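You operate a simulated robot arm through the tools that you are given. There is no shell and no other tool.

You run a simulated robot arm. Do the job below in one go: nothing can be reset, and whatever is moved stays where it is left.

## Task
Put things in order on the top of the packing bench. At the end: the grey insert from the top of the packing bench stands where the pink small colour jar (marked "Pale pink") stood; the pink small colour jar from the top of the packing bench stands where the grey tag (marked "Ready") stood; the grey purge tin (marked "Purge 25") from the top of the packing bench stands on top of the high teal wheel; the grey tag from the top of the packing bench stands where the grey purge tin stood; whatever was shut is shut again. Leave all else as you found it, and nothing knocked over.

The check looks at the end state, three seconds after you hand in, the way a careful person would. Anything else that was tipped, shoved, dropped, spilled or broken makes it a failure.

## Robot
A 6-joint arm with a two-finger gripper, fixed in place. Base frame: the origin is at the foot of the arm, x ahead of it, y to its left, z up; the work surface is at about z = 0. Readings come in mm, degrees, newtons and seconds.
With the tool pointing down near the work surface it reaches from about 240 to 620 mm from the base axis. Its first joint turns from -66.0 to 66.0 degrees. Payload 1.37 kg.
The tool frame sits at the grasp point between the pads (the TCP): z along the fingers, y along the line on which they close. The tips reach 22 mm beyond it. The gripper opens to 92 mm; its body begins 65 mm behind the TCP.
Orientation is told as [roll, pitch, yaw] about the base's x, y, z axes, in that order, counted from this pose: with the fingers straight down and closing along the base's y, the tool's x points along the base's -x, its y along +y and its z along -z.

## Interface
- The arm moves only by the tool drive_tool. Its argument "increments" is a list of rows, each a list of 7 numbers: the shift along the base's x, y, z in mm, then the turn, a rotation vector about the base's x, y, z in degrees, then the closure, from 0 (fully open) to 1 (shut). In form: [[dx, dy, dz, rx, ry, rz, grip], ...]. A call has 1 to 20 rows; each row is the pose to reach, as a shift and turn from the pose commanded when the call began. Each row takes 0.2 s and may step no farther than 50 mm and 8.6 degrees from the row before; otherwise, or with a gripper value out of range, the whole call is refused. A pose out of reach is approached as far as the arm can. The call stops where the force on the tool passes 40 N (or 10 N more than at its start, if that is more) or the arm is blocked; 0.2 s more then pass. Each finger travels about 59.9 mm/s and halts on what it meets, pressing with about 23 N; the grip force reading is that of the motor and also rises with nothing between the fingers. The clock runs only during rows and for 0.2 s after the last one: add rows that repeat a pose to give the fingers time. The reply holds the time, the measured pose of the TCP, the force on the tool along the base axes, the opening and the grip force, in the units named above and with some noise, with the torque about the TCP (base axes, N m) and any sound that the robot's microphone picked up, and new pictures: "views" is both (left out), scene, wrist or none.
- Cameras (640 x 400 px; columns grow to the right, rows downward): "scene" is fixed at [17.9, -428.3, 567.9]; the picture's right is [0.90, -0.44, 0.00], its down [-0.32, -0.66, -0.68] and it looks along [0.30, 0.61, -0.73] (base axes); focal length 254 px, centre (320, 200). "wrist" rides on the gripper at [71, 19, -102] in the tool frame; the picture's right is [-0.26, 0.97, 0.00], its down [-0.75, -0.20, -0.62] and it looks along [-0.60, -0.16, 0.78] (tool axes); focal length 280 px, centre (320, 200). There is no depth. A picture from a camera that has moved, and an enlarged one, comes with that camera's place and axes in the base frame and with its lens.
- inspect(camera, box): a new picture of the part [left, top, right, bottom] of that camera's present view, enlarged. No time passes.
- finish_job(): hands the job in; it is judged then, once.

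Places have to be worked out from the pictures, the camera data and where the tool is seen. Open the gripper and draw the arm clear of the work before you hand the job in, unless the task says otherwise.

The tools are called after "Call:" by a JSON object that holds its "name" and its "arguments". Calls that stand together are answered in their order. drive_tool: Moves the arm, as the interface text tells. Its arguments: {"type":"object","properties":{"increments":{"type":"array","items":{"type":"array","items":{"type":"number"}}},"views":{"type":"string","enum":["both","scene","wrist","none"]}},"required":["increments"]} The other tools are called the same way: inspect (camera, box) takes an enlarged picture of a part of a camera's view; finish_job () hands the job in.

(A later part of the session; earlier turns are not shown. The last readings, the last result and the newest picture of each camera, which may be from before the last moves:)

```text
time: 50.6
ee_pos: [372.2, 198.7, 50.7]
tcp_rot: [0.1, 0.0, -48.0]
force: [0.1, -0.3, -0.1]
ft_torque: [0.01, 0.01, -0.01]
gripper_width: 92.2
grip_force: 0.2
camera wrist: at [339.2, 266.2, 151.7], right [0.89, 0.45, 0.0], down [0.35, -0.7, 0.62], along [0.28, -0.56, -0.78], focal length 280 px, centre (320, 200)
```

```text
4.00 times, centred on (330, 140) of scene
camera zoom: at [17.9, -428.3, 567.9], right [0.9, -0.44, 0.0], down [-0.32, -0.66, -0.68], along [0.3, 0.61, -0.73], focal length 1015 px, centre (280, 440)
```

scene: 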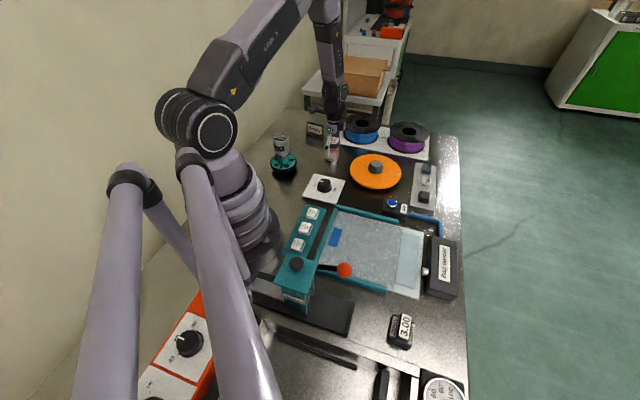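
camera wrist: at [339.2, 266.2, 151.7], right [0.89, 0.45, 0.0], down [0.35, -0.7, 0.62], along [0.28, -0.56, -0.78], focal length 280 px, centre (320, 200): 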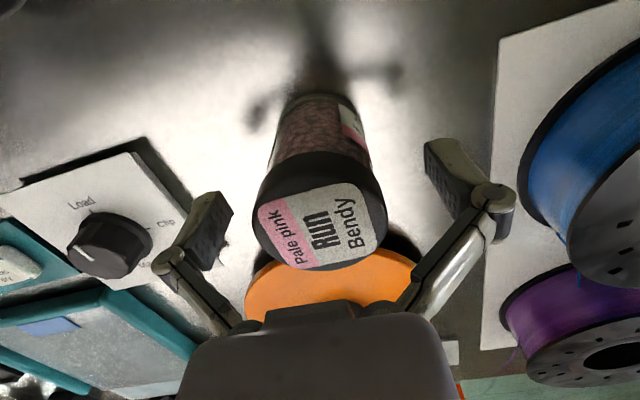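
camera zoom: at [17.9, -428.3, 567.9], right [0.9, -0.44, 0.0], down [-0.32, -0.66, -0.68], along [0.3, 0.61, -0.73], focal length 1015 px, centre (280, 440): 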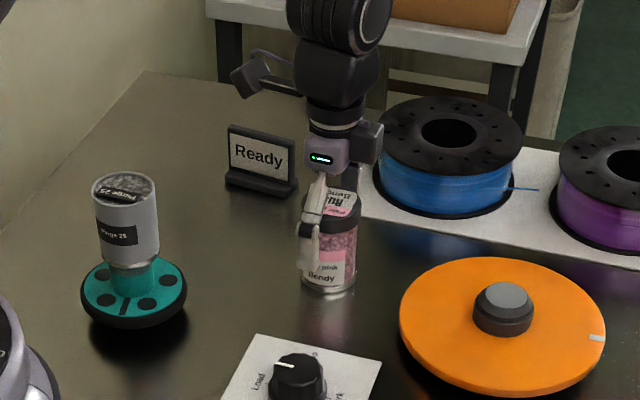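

The jar stands where the tag was. I'll rise straight up clear of it.

Call:
{"name": "drive_tool", "arguments": {"increments": [[0, 0, 15, 0, 0, 0, 0], [0, 0, 40, 0, 0, 0, 0], [0, 0, 75, 0, 0, 0, 0], [0, 0, 110, 0, 0, 0, 0], [0, 0, 145, 0, 0, 0, 0], [0, 0, 155, 0, 0, 0, 0], [0, 0, 155, 0, 0, 0, 0]], "views": "both"}}

Call:
{"name": "inspect", "arguments": {"camera": "scene", "box": [260, 100, 380, 190]}}

```text
time: 52.2
ee_pos: [372.4, 200.6, 204.4]
tcp_rot: [0.0, 0.0, -48.1]
force: [0.0, 0.0, 0.6]
ft_torque: [-0.03, 0.01, 0.0]
gripper_width: 91.9
grip_force: 0.2
camera wrist: at [339.5, 266.5, 306.4], right [0.89, 0.45, 0.0], down [0.35, -0.7, 0.62], along [0.28, -0.56, -0.78], focal length 280 px, centre (320, 200)
```

scene: 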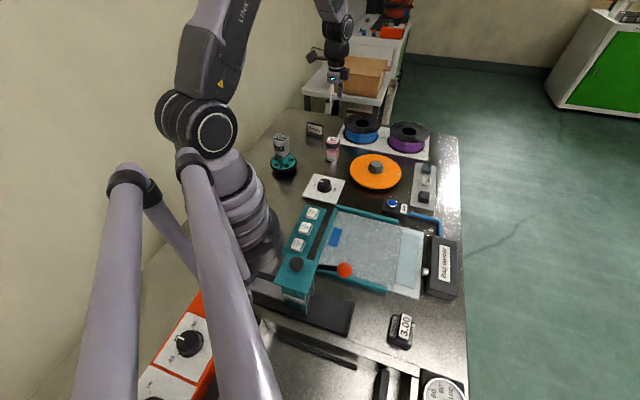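
wrist: 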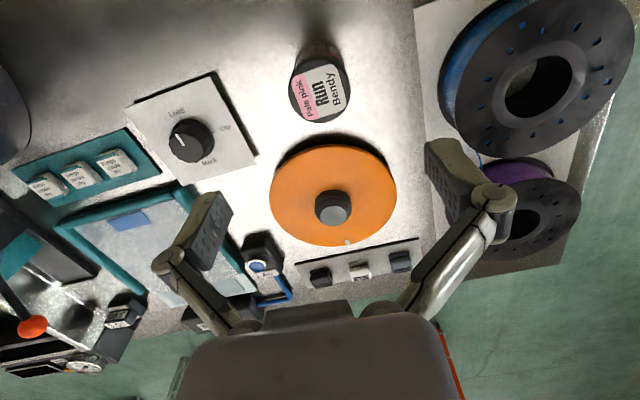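

```text
4.44 times, centred on (320, 145) of scene
camera zoom: at [17.9, -428.3, 567.9], right [0.9, -0.44, 0.0], down [-0.32, -0.66, -0.68], along [0.3, 0.61, -0.73], focal length 1127 px, centre (320, 444)
```

zoom: 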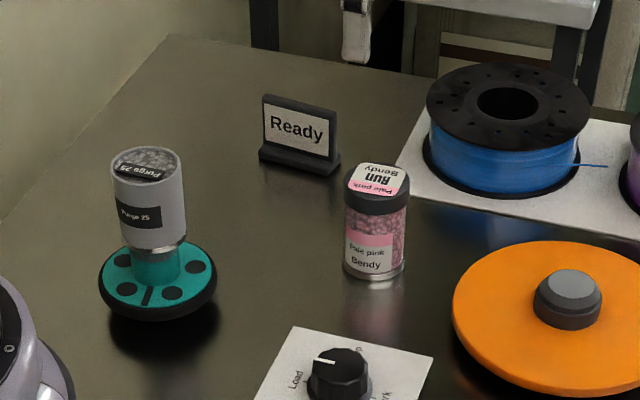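

All three placed items stand well. Next is the insert: I'll sweep around at radius ~430 and z≈220, over everything, to a viewing spot near (246, -331).

Call:
{"name": "drive_tool", "arguments": {"increments": [[20, -40, 10, 0, 0, 0, 0], [38, -85, 14, 0, 0, 0, 0], [50, -130, 14, 0, 0, 0, 0], [57, -178, 14, 0, 0, 0, 0], [60, -226, 14, 0, 0, 0, 0], [55, -274, 14, 0, 0, 0, 0], [40, -320, 14, 0, 0, 0, 0], [18, -362, 14, 0, 0, 0, 0], [-10, -400, 14, 0, 0, 0, 0], [-40, -438, 14, 0, 0, 0, 0], [-72, -472, 14, 0, 0, 0, 0], [-100, -505, 14, 0, 0, 0, 0], [-125, -530, 14, 0, 0, 0, 0], [-125, -530, 14, 0, 0, 0, 0], [-125, -530, 14, 0, 0, 0, 0]], "views": "both"}}

```text
time: 55.4
ee_pos: [247.4, -333.0, 221.1]
tcp_rot: [0.0, 0.0, -48.0]
force: [-0.9, -0.5, -0.5]
ft_torque: [0.0, 0.04, 0.02]
gripper_width: 92.2
grip_force: 0.0
camera wrist: at [215.6, -266.5, 322.2], right [0.89, 0.45, 0.0], down [0.35, -0.7, 0.62], along [0.28, -0.56, -0.78], focal length 280 px, centre (320, 200)
```

scene: 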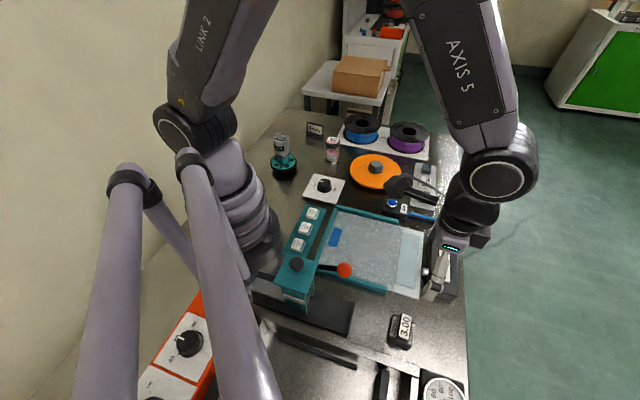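
wrist: 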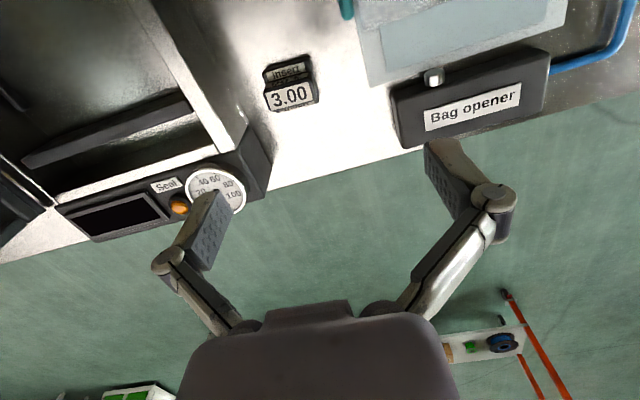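

The insert is in view at (290, 85). I'll enlarge it for shape and position, along with its surroundings.

Call:
{"name": "inspect", "arguments": {"camera": "wrist", "box": [240, 40, 340, 130]}}

Call:
{"name": "inspect", "arguments": {"camera": "wrist", "box": [140, 0, 440, 210]}}

Call:
{"name": "inspect", "arguments": {"camera": "scene", "box": [370, 230, 480, 360]}}

```text
4.44 times, centred on (290, 85) of wrist
camera zoom: at [215.6, -266.5, 322.2], right [0.89, 0.45, 0.0], down [0.35, -0.7, 0.62], along [0.28, -0.56, -0.78], focal length 1246 px, centre (453, 711)
```

zoom: 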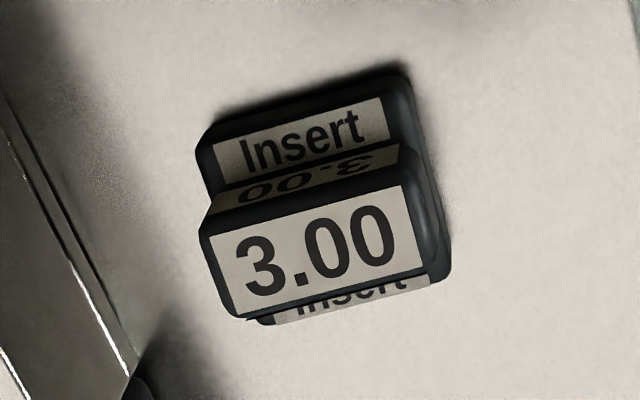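

```text
1.90 times, centred on (290, 105) of wrist
camera zoom: at [215.6, -266.5, 322.2], right [0.89, 0.45, 0.0], down [0.35, -0.7, 0.62], along [0.28, -0.56, -0.78], focal length 534 px, centre (377, 381)
```

zoom: 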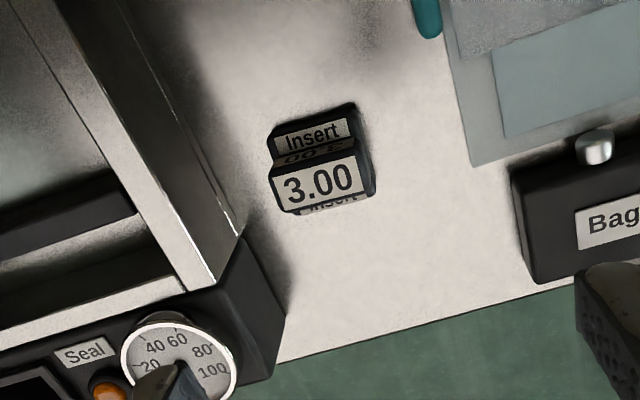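

```text
3.08 times, centred on (425, 295) of scene
camera zoom: at [17.9, -428.3, 567.9], right [0.9, -0.44, 0.0], down [-0.32, -0.66, -0.68], along [0.3, 0.61, -0.73], focal length 780 px, centre (-3, -92)
```

zoom: 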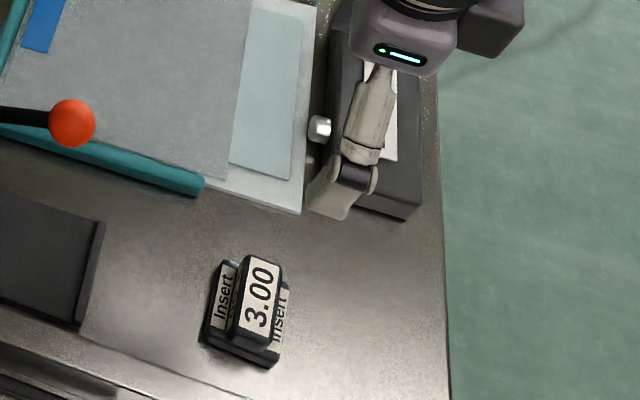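

The insert is a stepped block with a ~49 mm base and a 47 × 22 mm raised "3.00" part. It's centred near (228, -362) with its long axis at about 41.5°, matching the present yaw, so the fingers can take its two ends. The gauge box corner is close, so I'll open only partway (~64 mm) and descend to a check height.

Call:
{"name": "drive_tool", "arguments": {"increments": [[-9, -16, -15, 0, 0, 0, 0.15], [-18.5, -31.9, -35, 0, 0, 0, 0.3], [-18.5, -31.9, -65, 0, 0, 0, 0.3], [-18.5, -31.9, -90, 0, 0, 0, 0.3], [-18.5, -31.9, -105, 0, 0, 0, 0.3], [-18.5, -31.9, -105, 0, 0, 0, 0.3], [-18.5, -31.9, -105, 0, 0, 0, 0.3]], "views": "both"}}

Call:
{"name": "inspect", "arguments": {"camera": "wrist", "box": [240, 60, 400, 200]}}

Call:
{"name": "inspect", "arguments": {"camera": "scene", "box": [350, 250, 470, 370]}}

```text
time: 57.0
ee_pos: [229.8, -362.2, 116.6]
tcp_rot: [0.1, 0.1, -47.9]
force: [0.5, 1.0, -0.1]
ft_torque: [-0.02, 0.01, 0.01]
gripper_width: 64.5
grip_force: 0.1
camera wrist: at [196.7, -296.3, 217.9], right [0.89, 0.45, 0.0], down [0.35, -0.7, 0.62], along [0.28, -0.56, -0.78], focal length 280 px, centre (320, 200)
```

scene: 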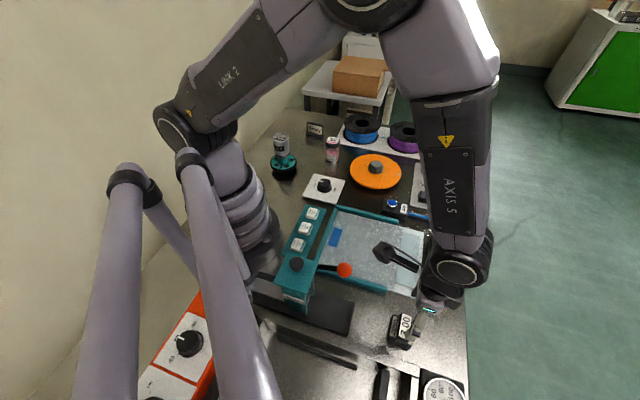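
wrist: 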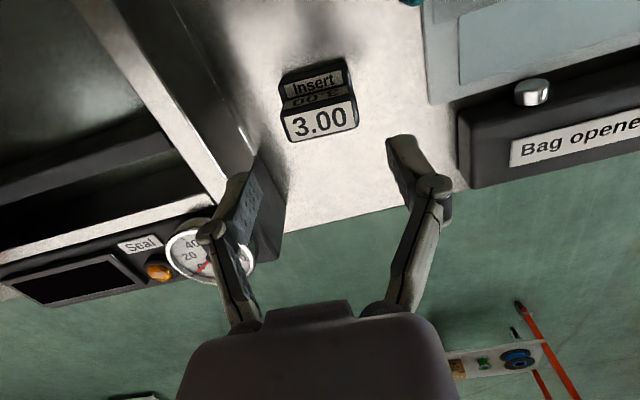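

```text
2.86 times, centred on (320, 130) of wrist
camera zoom: at [196.7, -296.3, 217.9], right [0.89, 0.45, 0.0], down [0.35, -0.7, 0.62], along [0.28, -0.56, -0.78], focal length 801 px, centre (320, 400)
```

zoom: 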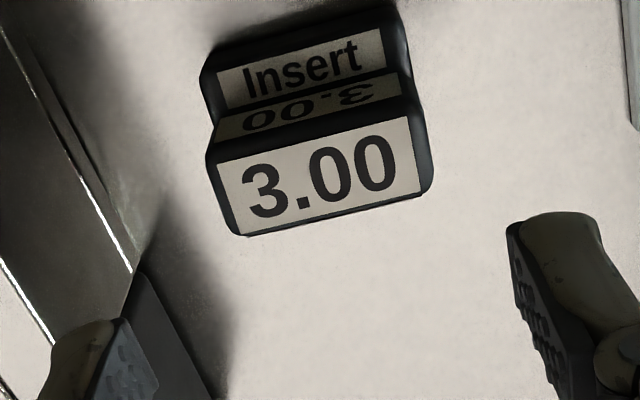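

```text
3.33 times, centred on (410, 310) of scene
camera zoom: at [17.9, -428.3, 567.9], right [0.9, -0.44, 0.0], down [-0.32, -0.66, -0.68], along [0.3, 0.61, -0.73], focal length 846 px, centre (20, -167)
```

zoom: 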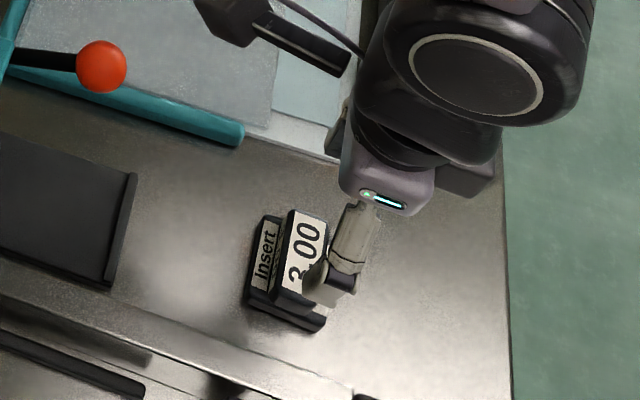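

The insert is centred sideways, about 4 mm ahead of the tool axis and aligned to within about 1°. I'll correct and descend until the tips are just above its top, then look once more.

Call:
{"name": "drive_tool", "arguments": {"increments": [[1.8, -3.6, -18, 0, 0, 0, 0.3], [1.8, -3.6, -36, 0, 0, 0, 0.3], [1.8, -3.6, -50, 0, 0, 0, 0.3], [1.8, -3.6, -54, 0, 0, 0, 0.3], [1.8, -3.6, -54, 0, 0, 0, 0.3]], "views": "both"}}

Call:
{"name": "inspect", "arguments": {"camera": "wrist", "box": [220, 80, 420, 260]}}

Call:
{"name": "inspect", "arguments": {"camera": "scene", "box": [360, 280, 460, 400]}}

```text
time: 58.2
ee_pos: [230.8, -367.0, 60.3]
tcp_rot: [0.0, 0.0, -48.0]
force: [-0.6, -0.7, -0.2]
ft_torque: [-0.04, -0.02, 0.01]
gripper_width: 64.3
grip_force: 0.1
camera wrist: at [198.4, -300.6, 162.2], right [0.89, 0.45, 0.0], down [0.35, -0.7, 0.63], along [0.28, -0.56, -0.78], focal length 280 px, centre (320, 200)
```

scene: 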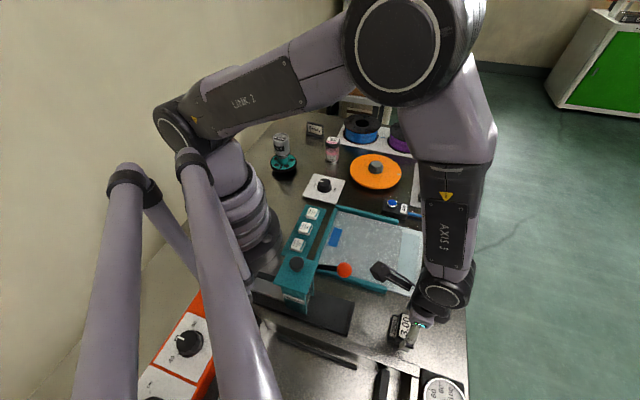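
wrist: 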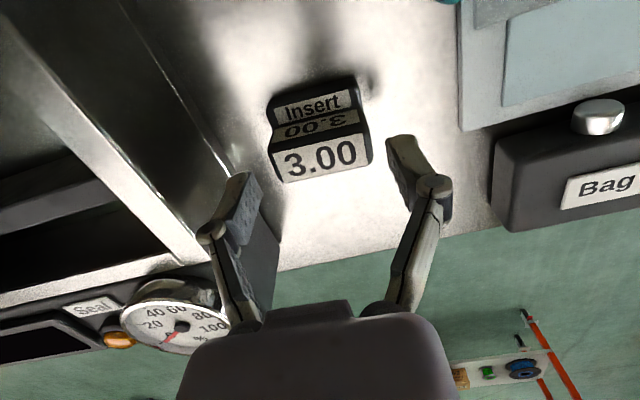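

```text
2.22 times, centred on (320, 170) of wrist
camera zoom: at [198.4, -300.6, 162.2], right [0.89, 0.45, 0.0], down [0.35, -0.7, 0.63], along [0.28, -0.56, -0.78], focal length 623 px, centre (320, 267)
```

zoom: 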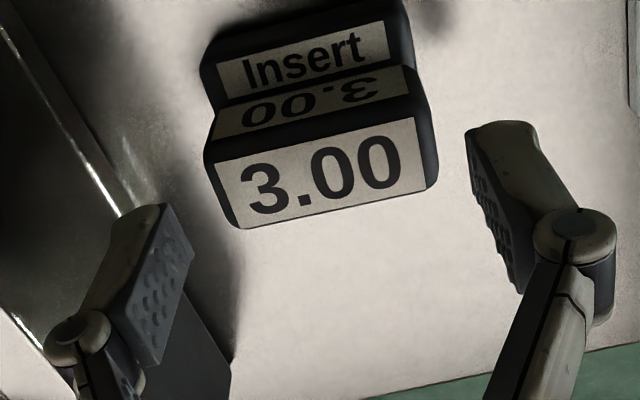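

```text
3.33 times, centred on (410, 340) of scene
camera zoom: at [17.9, -428.3, 567.9], right [0.9, -0.44, 0.0], down [-0.32, -0.66, -0.68], along [0.3, 0.61, -0.73], focal length 846 px, centre (20, -267)
```

zoom: 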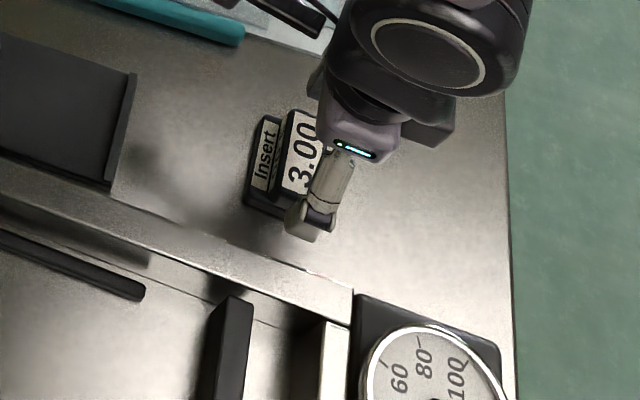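

The tips are level with the insert's top and straddle it, with a slight offset toward the right finger. I'll shift about 2 mm, descend to z≈32 and close on its ends.

Call:
{"name": "drive_tool", "arguments": {"increments": [[0.3, 2.6, -8, 0, 0, 0, 0.3], [0.3, 2.6, -18, 0, 0, 0, 0.3], [0.3, 2.6, -26, 0, 0, 0, 0.3], [0.3, 2.6, -29, 0, 0, 0, 0.3], [0.3, 2.6, -29, 0, 0, 0, 0.3]], "views": "both"}}

Call:
{"name": "inspect", "arguments": {"camera": "wrist", "box": [200, 80, 440, 280]}}

Call:
{"name": "inspect", "arguments": {"camera": "scene", "box": [360, 280, 460, 400]}}

```text
time: 59.4
ee_pos: [230.5, -364.3, 31.7]
tcp_rot: [0.1, -0.1, -48.0]
force: [-0.3, 0.3, 0.2]
ft_torque: [-0.03, -0.04, 0.02]
gripper_width: 64.3
grip_force: 0.1
camera wrist: at [198.6, -297.7, 132.9], right [0.89, 0.45, 0.0], down [0.35, -0.7, 0.62], along [0.28, -0.56, -0.78], focal length 280 px, centre (320, 200)
```

scene: 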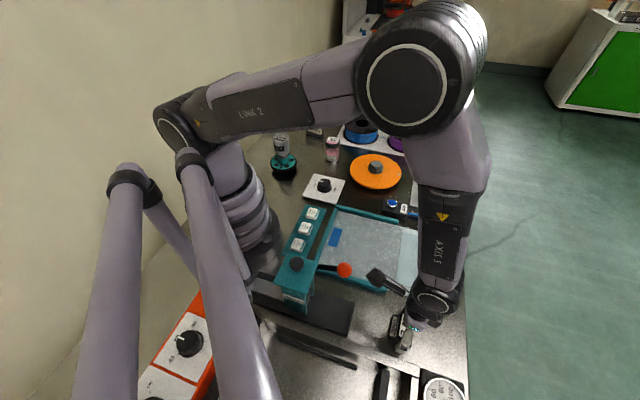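
wrist: 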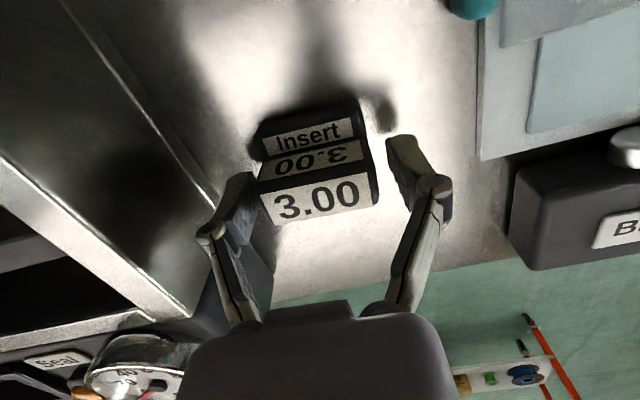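

```text
2.00 times, centred on (320, 180) of wrist
camera zoom: at [198.6, -297.7, 132.9], right [0.89, 0.45, 0.0], down [0.35, -0.7, 0.62], along [0.28, -0.56, -0.78], focal length 561 px, centre (320, 240)
```

zoom: 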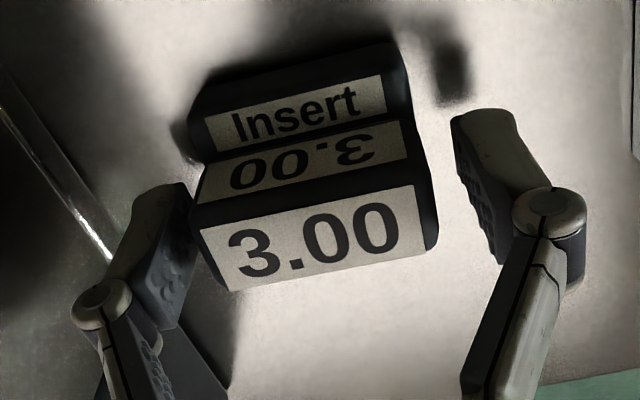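

```text
3.33 times, centred on (410, 340) of scene
camera zoom: at [17.9, -428.3, 567.9], right [0.9, -0.44, 0.0], down [-0.32, -0.66, -0.68], along [0.3, 0.61, -0.73], focal length 846 px, centre (20, -267)
```

zoom: 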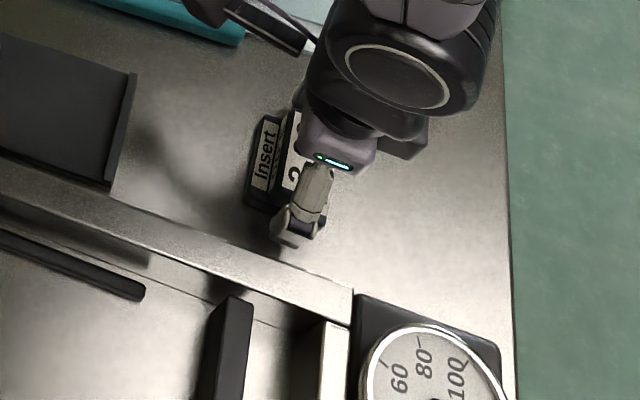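

There's no contact force and the fingers straddle the insert's ends. I'll close on it.

Call:
{"name": "drive_tool", "arguments": {"increments": [[0, 0, 0, 0, 0, 0, 0.38], [0, 0, 0, 0, 0, 0, 0.44], [0, 0, 0, 0, 0, 0, 0.5], [0, 0, 0, 0, 0, 0, 0.7], [0, 0, 0, 0, 0, 0, 0.7], [0, 0, 0, 0, 0, 0, 0.7]], "views": "both"}}

Call:
{"name": "inspect", "arguments": {"camera": "wrist", "box": [200, 80, 440, 280]}}

```text
time: 60.8
ee_pos: [232.0, -363.8, 31.2]
tcp_rot: [0.0, 0.0, -48.0]
force: [-0.4, 0.6, 3.1]
ft_torque: [0.08, 0.03, -0.05]
gripper_width: 51.7
grip_force: 22.9
camera wrist: at [198.6, -297.8, 133.2], right [0.89, 0.45, 0.0], down [0.35, -0.7, 0.63], along [0.28, -0.56, -0.78], focal length 280 px, centre (320, 200)
```

scene: 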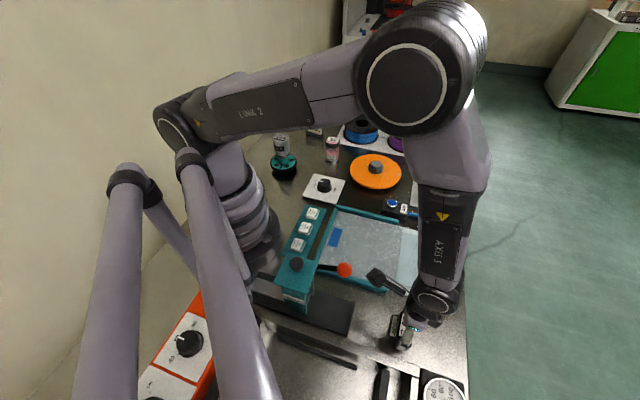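
wrist: 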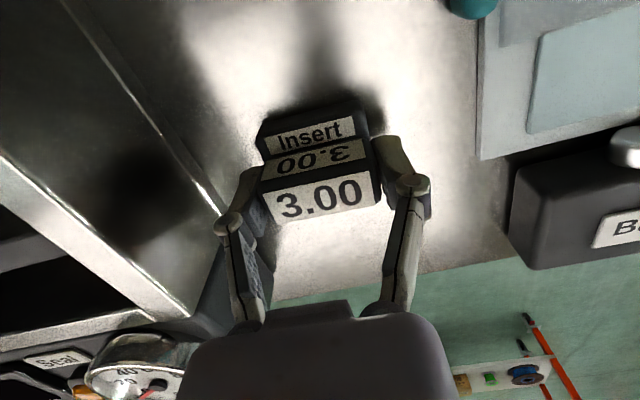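

```text
2.00 times, centred on (320, 180) of wrist
camera zoom: at [198.6, -297.8, 133.2], right [0.89, 0.45, 0.0], down [0.35, -0.7, 0.63], along [0.28, -0.56, -0.78], focal length 561 px, centre (320, 240)
```

zoom: 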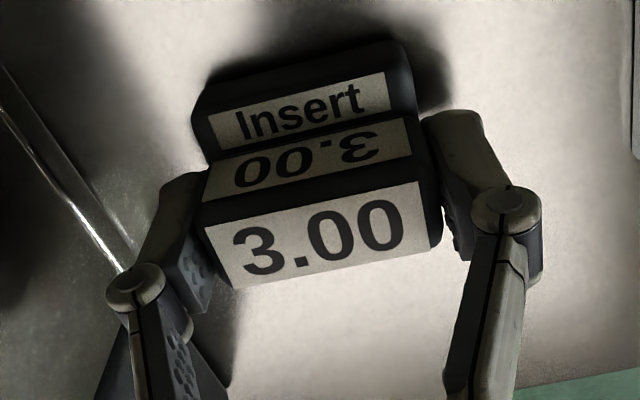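

The insert is held across its base ends (51.7 mm, 23 N). I'll lift slightly and check.

Call:
{"name": "drive_tool", "arguments": {"increments": [[0, 0, 0, 0, 0, 0, 1], [0, 0, 3, 0, 0, 0, 1], [0, 0, 8, 0, 0, 0, 1], [0, 0, 18, 0, 0, 0, 1], [0, 0, 30, 0, 0, 0, 1], [0, 0, 30, 0, 0, 0, 1]], "views": "both"}}

Call:
{"name": "inspect", "arguments": {"camera": "wrist", "box": [200, 80, 440, 280]}}

Call:
{"name": "inspect", "arguments": {"camera": "scene", "box": [360, 280, 460, 400]}}

```text
time: 62.2
ee_pos: [230.4, -365.0, 60.2]
tcp_rot: [0.1, 0.0, -48.0]
force: [1.4, 0.1, -0.5]
ft_torque: [-0.02, 0.0, -0.03]
gripper_width: 51.7
grip_force: 23.4
camera wrist: at [197.4, -298.2, 162.0], right [0.89, 0.45, 0.0], down [0.35, -0.7, 0.62], along [0.28, -0.56, -0.78], focal length 280 px, centre (320, 200)
```

scene: 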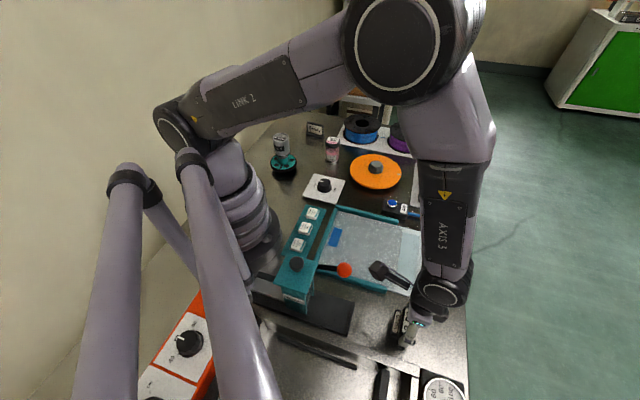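
wrist: 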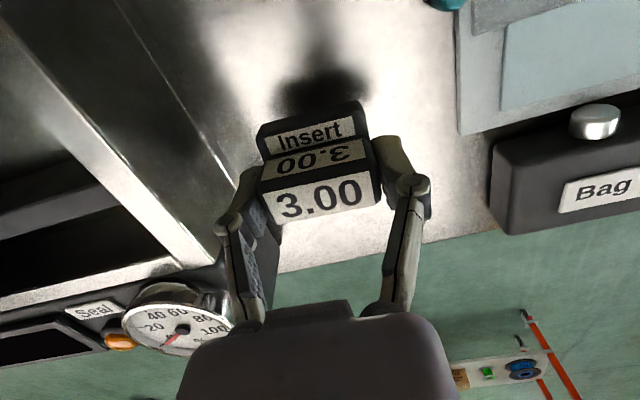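

```text
2.00 times, centred on (320, 180) of wrist
camera zoom: at [197.4, -298.2, 162.0], right [0.89, 0.45, 0.0], down [0.35, -0.7, 0.62], along [0.28, -0.56, -0.78], focal length 561 px, centre (320, 240)
```

zoom: 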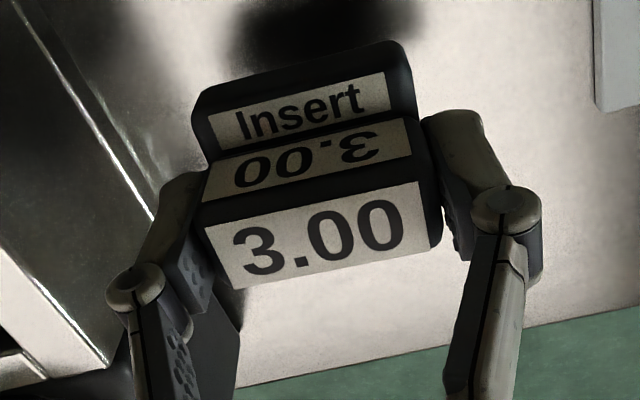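

```text
3.33 times, centred on (410, 340) of scene
camera zoom: at [17.9, -428.3, 567.9], right [0.9, -0.44, 0.0], down [-0.32, -0.66, -0.68], along [0.3, 0.61, -0.73], focal length 846 px, centre (20, -267)
```

zoom: 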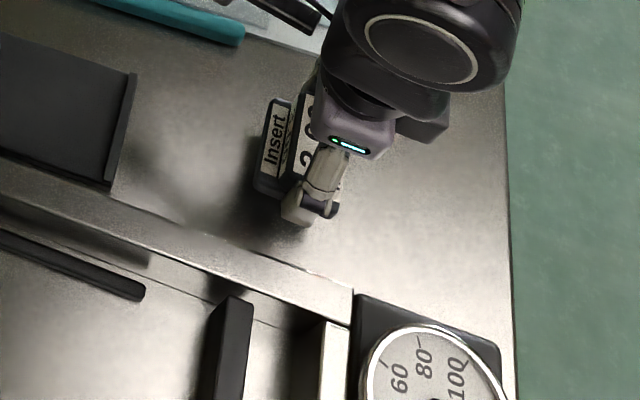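

The insert is held firmly and level. I'll rise and sweep back round the same high path toward the far side.

Call:
{"name": "drive_tool", "arguments": {"increments": [[0, 0, 40, 0, 0, 0, 1], [0, 0, 80, 0, 0, 0, 1], [0, 0, 120, 0, 0, 0, 1], [5, 10, 150, 0, 0, 0, 1], [16, 32, 158, 0, 0, 0, 1], [41, 58, 158, 0, 0, 0, 1], [69, 91, 158, 0, 0, 0, 1], [101, 125, 158, 0, 0, 0, 1], [131, 163, 158, 0, 0, 0, 1], [159, 201, 158, 0, 0, 0, 1], [181, 243, 158, 0, 0, 0, 1], [196, 288, 158, 0, 0, 0, 1], [201, 336, 158, 0, 0, 0, 1], [198, 384, 158, 0, 0, 0, 1], [191, 432, 158, 0, 0, 0, 1], [179, 477, 158, 0, 0, 0, 1], [161, 522, 158, 0, 0, 0, 1], [161, 522, 158, 0, 0, 0, 1]], "views": "both"}}

```text
time: 66.0
ee_pos: [392.3, 160.4, 224.3]
tcp_rot: [0.0, -0.1, -48.0]
force: [0.2, 0.2, 0.0]
ft_torque: [0.0, -0.01, 0.0]
gripper_width: 51.7
grip_force: 23.2
camera wrist: at [360.2, 227.1, 325.4], right [0.89, 0.45, 0.0], down [0.35, -0.7, 0.62], along [0.28, -0.56, -0.78], focal length 280 px, centre (320, 200)
```

scene: 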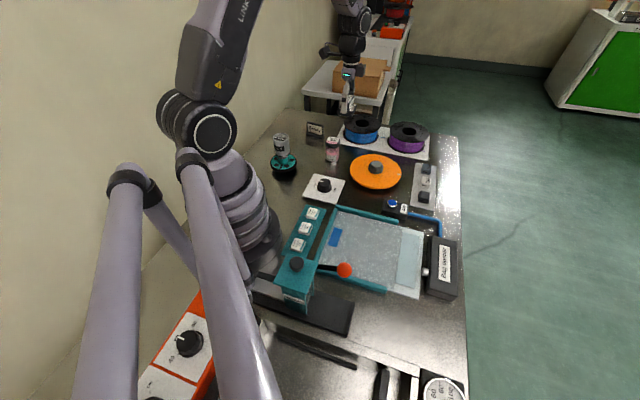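
wrist: 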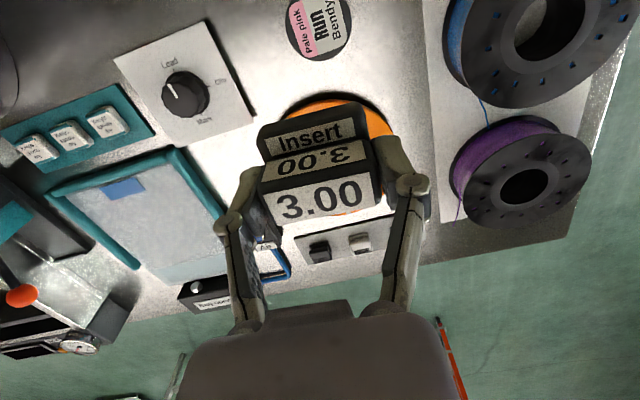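

The insert is still held securely. I'll carry on to the jar's old spot at tool position (282.9, 430.2) and lower partway.

Call:
{"name": "drive_tool", "arguments": {"increments": [[-12, 45, 0, 0, 0, 0, 1], [-28, 90, 0, 0, 0, 0, 1], [-46, 135, 0, 0, 0, 0, 1], [-64, 180, 0, 0, 0, 0, 1], [-84, 222, 0, 0, 0, 0, 1], [-100, 258, 0, 0, 0, 0, 1], [-108, 271.7, 0, 0, 0, 0, 1], [-108, 271.7, -20, 0, 0, 0, 1], [-108, 271.7, -50, 0, 0, 0, 1], [-108, 271.7, -85, 0, 0, 0, 1], [-108, 271.7, -120, 0, 0, 0, 1], [-108, 271.7, -140, 0, 0, 0, 1], [-108, 271.7, -140, 0, 0, 0, 1]], "views": "both"}}

Call:
{"name": "inspect", "arguments": {"camera": "scene", "box": [250, 80, 350, 180]}}

```text
time: 68.8
ee_pos: [284.2, 429.7, 82.0]
tcp_rot: [0.0, 0.0, -48.1]
force: [-0.3, 0.3, -0.9]
ft_torque: [0.04, 0.01, 0.0]
gripper_width: 51.7
grip_force: 23.2
camera wrist: at [252.0, 496.0, 183.8], right [0.89, 0.45, 0.0], down [0.35, -0.7, 0.62], along [0.28, -0.56, -0.78], focal length 280 px, centre (320, 200)
```

scene: 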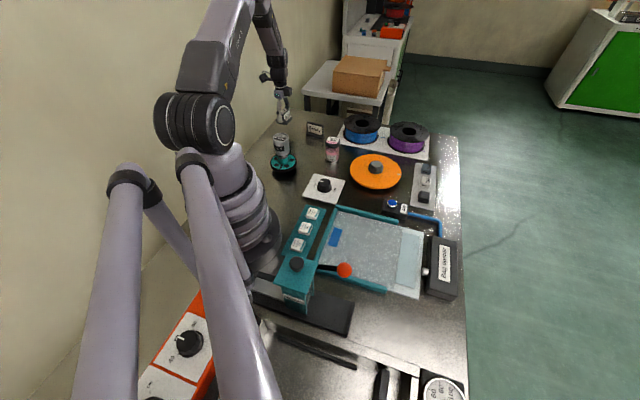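
wrist: 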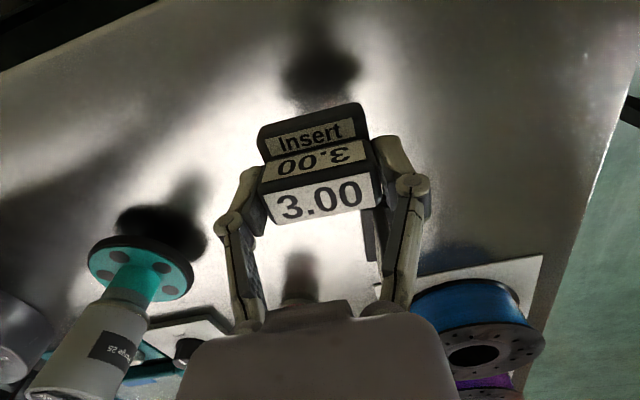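

```text
4.00 times, centred on (300, 130) of scene
camera zoom: at [17.9, -428.3, 567.9], right [0.9, -0.44, 0.0], down [-0.32, -0.66, -0.68], along [0.3, 0.61, -0.73], focal length 1015 px, centre (400, 480)
```

zoom: 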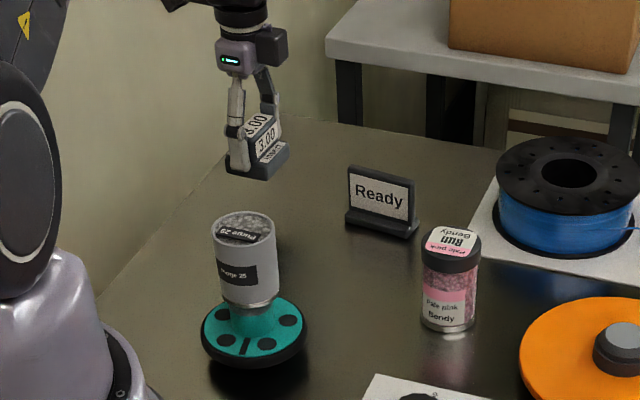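

The insert is over the jar's old spot with everything clear around it. I'll lower until about 3 mm above the bench.

Call:
{"name": "drive_tool", "arguments": {"increments": [[0, 0, -18, 0, 0, 0, 1], [0, 0, -32, 0, 0, 0, 1], [0, 0, -41, 0, 0, 0, 1], [0, 0, -45, 0, 0, 0, 1], [0, 0, -45, 0, 0, 0, 1], [0, 0, -45, 0, 0, 0, 1]], "views": "both"}}

Call:
{"name": "inspect", "arguments": {"camera": "scene", "box": [250, 80, 350, 180]}}

```text
time: 70.2
ee_pos: [284.1, 432.2, 36.1]
tcp_rot: [-0.1, 0.0, -48.0]
force: [-0.3, -0.7, -0.1]
ft_torque: [0.01, -0.02, 0.02]
gripper_width: 51.4
grip_force: 22.9
camera wrist: at [251.6, 497.4, 137.0], right [0.89, 0.45, 0.0], down [0.35, -0.7, 0.62], along [0.28, -0.56, -0.78], focal length 280 px, centre (320, 200)
```

scene: 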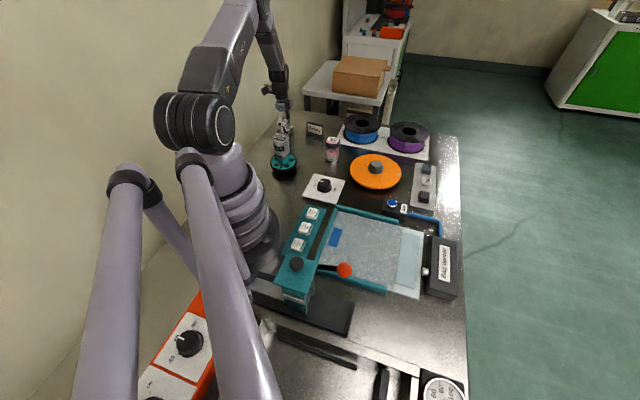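
wrist: 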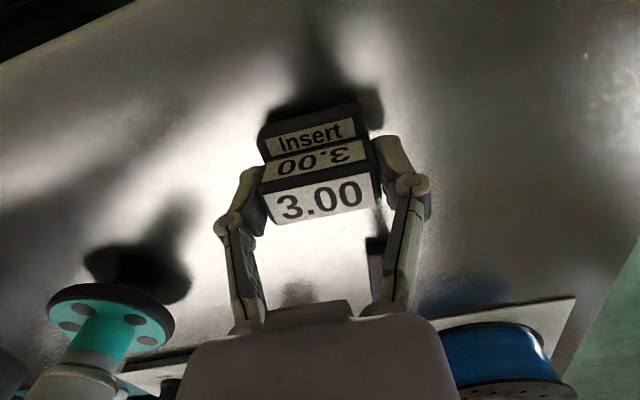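

```text
4.00 times, centred on (300, 130) of scene
camera zoom: at [17.9, -428.3, 567.9], right [0.9, -0.44, 0.0], down [-0.32, -0.66, -0.68], along [0.3, 0.61, -0.73], focal length 1015 px, centre (400, 480)
```

zoom: 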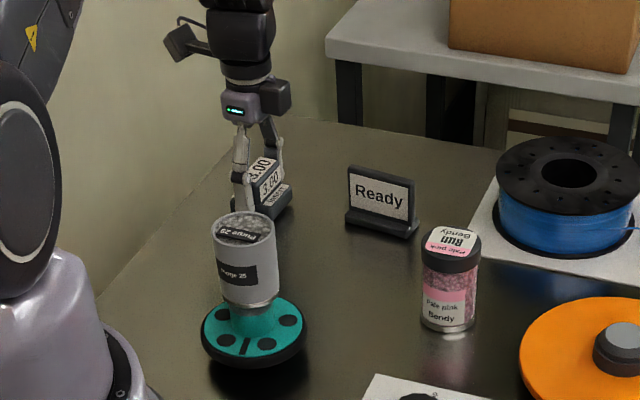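

It's about 3 mm up and lines up with the jar's original base in the scene view. I'll creep down to contact.

Call:
{"name": "drive_tool", "arguments": {"increments": [[0, 0, -1, 0, 0, 0, 1], [0, 0, -2, 0, 0, 0, 1], [0, 0, -2, 0, 0, 0, 1]], "views": "none"}}

Call:
{"name": "drive_tool", "arguments": {"increments": [[0, 0, -0.5, 0, 0, 0, 1], [0, 0, -0.5, 0, 0, 0, 1]], "views": "none"}}

```text
time: 71.0
ee_pos: [282.6, 430.0, 32.8]
tcp_rot: [0.0, 0.0, -48.0]
force: [0.4, 0.6, 0.4]
ft_torque: [0.01, -0.02, 0.02]
gripper_width: 51.5
grip_force: 22.6
```

```text
time: 71.6
ee_pos: [282.6, 430.1, 33.3]
tcp_rot: [0.1, 0.0, -48.0]
force: [0.0, -0.5, 0.1]
ft_torque: [-0.01, -0.02, -0.03]
gripper_width: 51.3
grip_force: 22.7
```

There's no contact yet; the insert is light. I'll keep creeping down.

Call:
{"name": "drive_tool", "arguments": {"increments": [[0, 0, -0.4, 0, 0, 0, 1], [0, 0, -0.4, 0, 0, 0, 1]], "views": "none"}}

Call:
{"name": "drive_tool", "arguments": {"increments": [[0, 0, -0.4, 0, 0, 0, 1], [0, 0, -0.4, 0, 0, 0, 1]], "views": "none"}}

```text
time: 72.2
ee_pos: [282.9, 432.0, 31.9]
tcp_rot: [0.0, -0.1, -48.1]
force: [-0.1, -0.2, -0.8]
ft_torque: [0.02, 0.0, -0.03]
gripper_width: 51.8
grip_force: 22.8
```

```text
time: 72.8
ee_pos: [284.0, 430.4, 30.4]
tcp_rot: [0.0, -0.1, -48.0]
force: [-1.2, -1.6, 7.7]
ft_torque: [-0.1, 0.02, 0.0]
gripper_width: 51.7
grip_force: 23.3
```

Contact with the bench (7.7 N). I'll relieve 0.3 mm and open gently, only partway.

Call:
{"name": "drive_tool", "arguments": {"increments": [[0, 0, 0.3, 0, 0, 0, 1], [0, 0, 0.3, 0, 0, 0, 0.42], [0, 0, 0.3, 0, 0, 0, 0.38], [0, 0, 0.3, 0, 0, 0, 0.3], [0, 0, 0.3, 0, 0, 0, 0.2], [0, 0, 0.3, 0, 0, 0, 0.1], [0, 0, 0.3, 0, 0, 0, 0.1], [0, 0, 0.3, 0, 0, 0, 0.1]], "views": "both"}}

Call:
{"name": "inspect", "arguments": {"camera": "scene", "box": [250, 80, 350, 180]}}

```text
time: 74.6
ee_pos: [282.5, 429.6, 31.4]
tcp_rot: [0.0, 0.0, -48.0]
force: [-0.2, 0.0, -0.1]
ft_torque: [-0.03, 0.0, 0.01]
gripper_width: 82.9
grip_force: 0.1
camera wrist: at [250.7, 496.7, 133.4], right [0.89, 0.45, 0.0], down [0.35, -0.7, 0.62], along [0.28, -0.56, -0.78], focal length 280 px, centre (320, 200)
```

scene: 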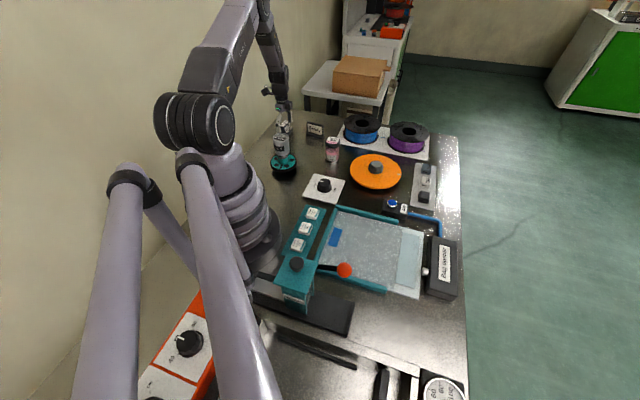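
wrist: 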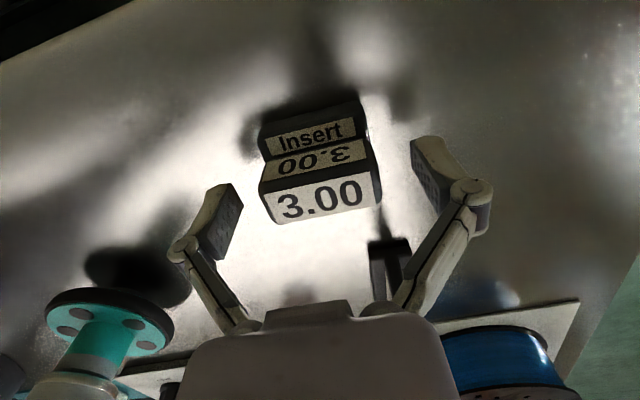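

```text
4.00 times, centred on (300, 130) of scene
camera zoom: at [17.9, -428.3, 567.9], right [0.9, -0.44, 0.0], down [-0.32, -0.66, -0.68], along [0.3, 0.61, -0.73], focal length 1015 px, centre (400, 480)
```

zoom: 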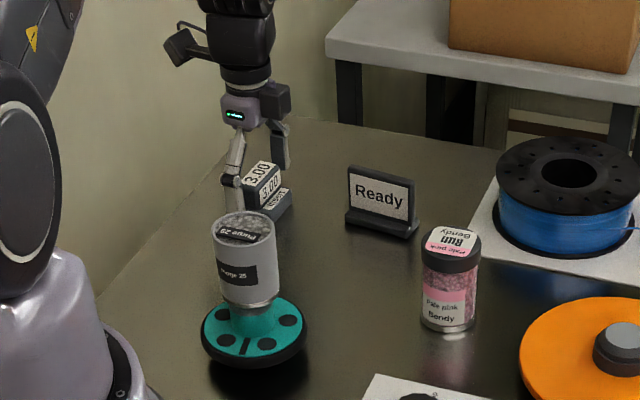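

The insert stands free between the open fingers. I'll rise straight up and draw the arm clear.

Call:
{"name": "drive_tool", "arguments": {"increments": [[0, 0, 15, 0, 0, 0, 0.1], [0, 0, 40, 0, 0, 0, 0], [0, 0, 75, 0, 0, 0, 0], [0, 0, 115, 0, 0, 0, 0], [0, 0, 155, 0, 0, 0, 0], [0, 0, 195, 0, 0, 0, 0], [0, 0, 235, 0, 0, 0, 0], [0, -20, 258, 0, 0, 0, 0], [0, -60, 258, 0, 0, 0, 0], [0, -100, 258, 0, 0, 0, 0], [0, -100, 258, 0, 0, 0, 0]], "views": "both"}}

Call:
{"name": "inspect", "arguments": {"camera": "scene", "box": [240, 90, 400, 190]}}

Call:
{"name": "inspect", "arguments": {"camera": "scene", "box": [266, 100, 336, 150]}}

Call:
{"name": "inspect", "arguments": {"camera": "scene", "box": [240, 180, 480, 400]}}

```text
time: 77.0
ee_pos: [284.8, 331.8, 291.3]
tcp_rot: [0.0, 0.0, -48.0]
force: [0.1, -0.3, -0.2]
ft_torque: [-0.01, 0.01, -0.01]
gripper_width: 91.9
grip_force: 0.0
camera wrist: at [252.4, 397.8, 392.0], right [0.89, 0.45, 0.0], down [0.35, -0.7, 0.62], along [0.28, -0.56, -0.78], focal length 280 px, centre (320, 200)
```

scene: 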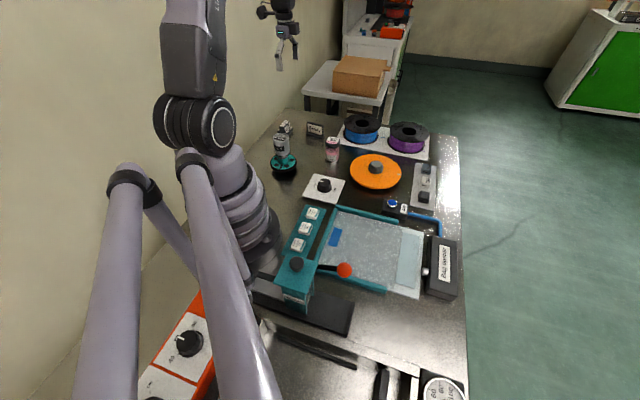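
wrist: 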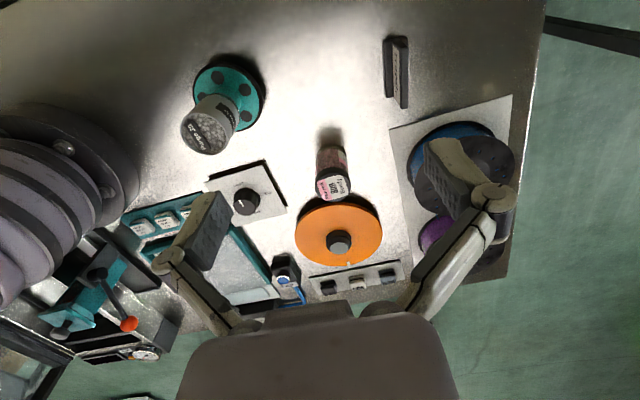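

```text
4.00 times, centred on (320, 140) of scene
camera zoom: at [17.9, -428.3, 567.9], right [0.9, -0.44, 0.0], down [-0.32, -0.66, -0.68], along [0.3, 0.61, -0.73], focal length 1015 px, centre (320, 440)
```

zoom: 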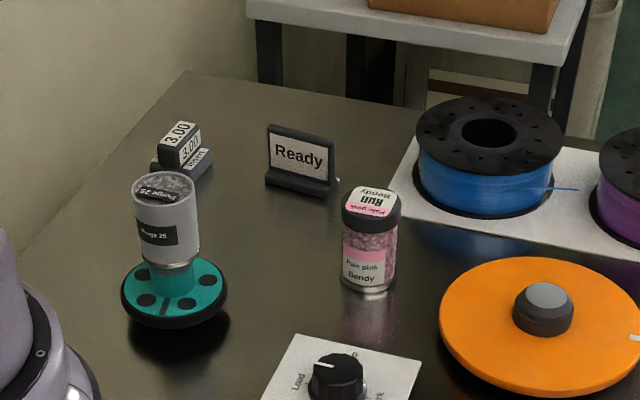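

```text
8.00 times, centred on (301, 125) of scene
camera zoom: at [17.9, -428.3, 567.9], right [0.9, -0.44, 0.0], down [-0.32, -0.66, -0.68], along [0.3, 0.61, -0.73], focal length 2029 px, centre (472, 800)
```

zoom: 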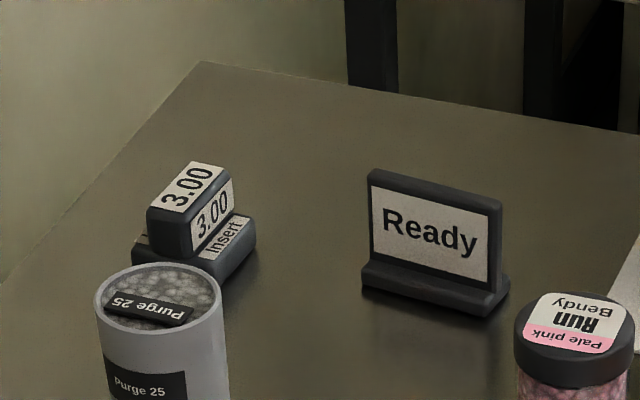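

```text
1.82 times, centred on (360, 290) of scene
camera zoom: at [17.9, -428.3, 567.9], right [0.9, -0.44, 0.0], down [-0.32, -0.66, -0.68], along [0.3, 0.61, -0.73], focal length 461 px, centre (247, 36)
```

zoom: 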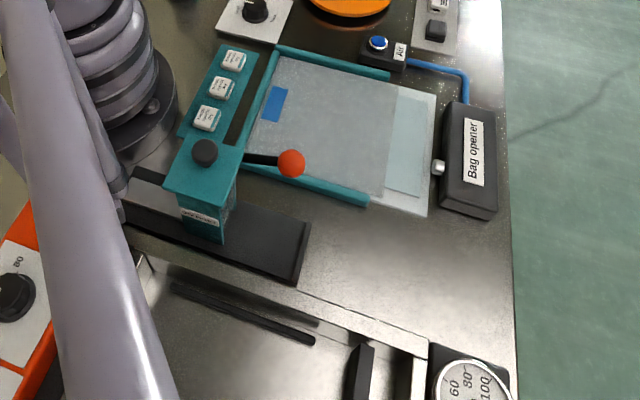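

All four pieces stand. I'll check the insert's and tag's positions more carefully against where the jar and tin stood.

Call:
{"name": "inspect", "arguments": {"camera": "scene", "box": [272, 112, 302, 142]}}

Call:
{"name": "inspect", "arguments": {"camera": "scene", "box": [300, 112, 332, 144]}}

```text
13.33 times, centred on (287, 127) of scene
camera zoom: at [17.9, -428.3, 567.9], right [0.9, -0.44, 0.0], down [-0.32, -0.66, -0.68], along [0.3, 0.61, -0.73], focal length 3382 px, centre (760, 1173)
```

zoom: 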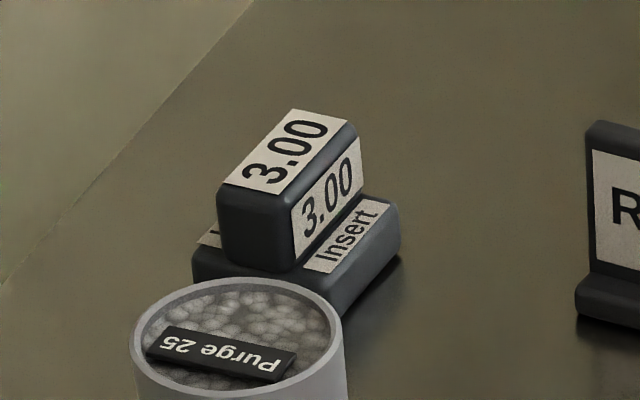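

```text
12.50 times, centred on (316, 128) of scene
camera zoom: at [17.9, -428.3, 567.9], right [0.9, -0.44, 0.0], down [-0.32, -0.66, -0.68], along [0.3, 0.61, -0.73], focal length 3170 px, centre (370, 1100)
```

zoom: 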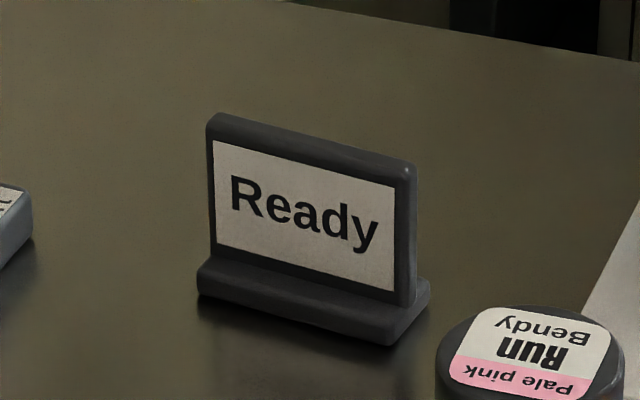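

The scene view suggests the insert may sit several millimetres toward the wall from the jar's old centre. I'll return to the exact viewpoint from which I measured the jar and compare floor-level positions directly.

Call:
{"name": "drive_tool", "arguments": {"increments": [[0, 35, -20, 0, 0, 0, 0], [-1, 70, -50, 0, 0, 0, 0], [-1.7, 97, -80, 0, 0, 0, 0], [-1.7, 97, -100.9, 0, 0, 0, 0], [-1.7, 97, -100.9, 0, 0, 0, 0], [-1.7, 97, -100.9, 0, 0, 0, 0]], "views": "wrist"}}

Call:
{"name": "inspect", "arguments": {"camera": "wrist", "box": [260, 10, 380, 130]}}

```text
time: 78.4
ee_pos: [280.7, 427.8, 189.3]
tcp_rot: [0.0, 0.0, -48.1]
force: [0.5, 0.0, -0.4]
ft_torque: [0.0, -0.01, -0.01]
gripper_width: 91.9
grip_force: 0.1
camera wrist: at [248.3, 493.9, 289.6], right [0.89, 0.45, 0.0], down [0.35, -0.7, 0.63], along [0.28, -0.56, -0.78], focal length 280 px, centre (320, 200)
```

wrist: 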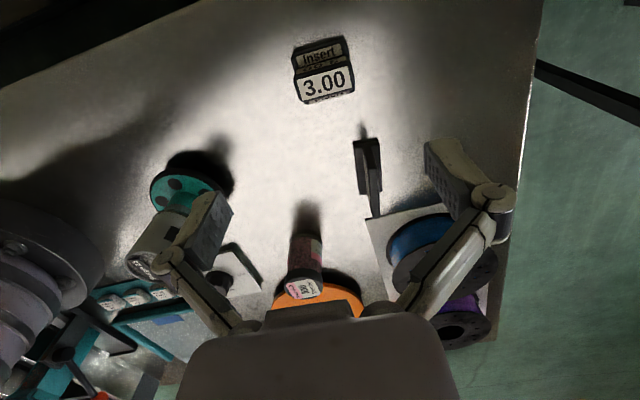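

```text
3.33 times, centred on (320, 70) of wrist
camera zoom: at [248.3, 493.9, 289.6], right [0.89, 0.45, 0.0], down [0.35, -0.7, 0.63], along [0.28, -0.56, -0.78], focal length 935 px, centre (320, 633)
```

zoom: 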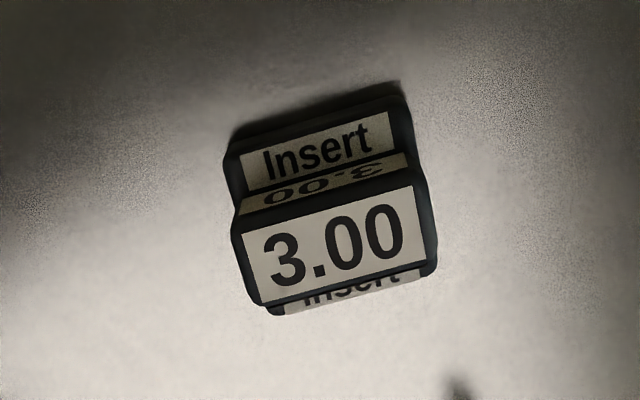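

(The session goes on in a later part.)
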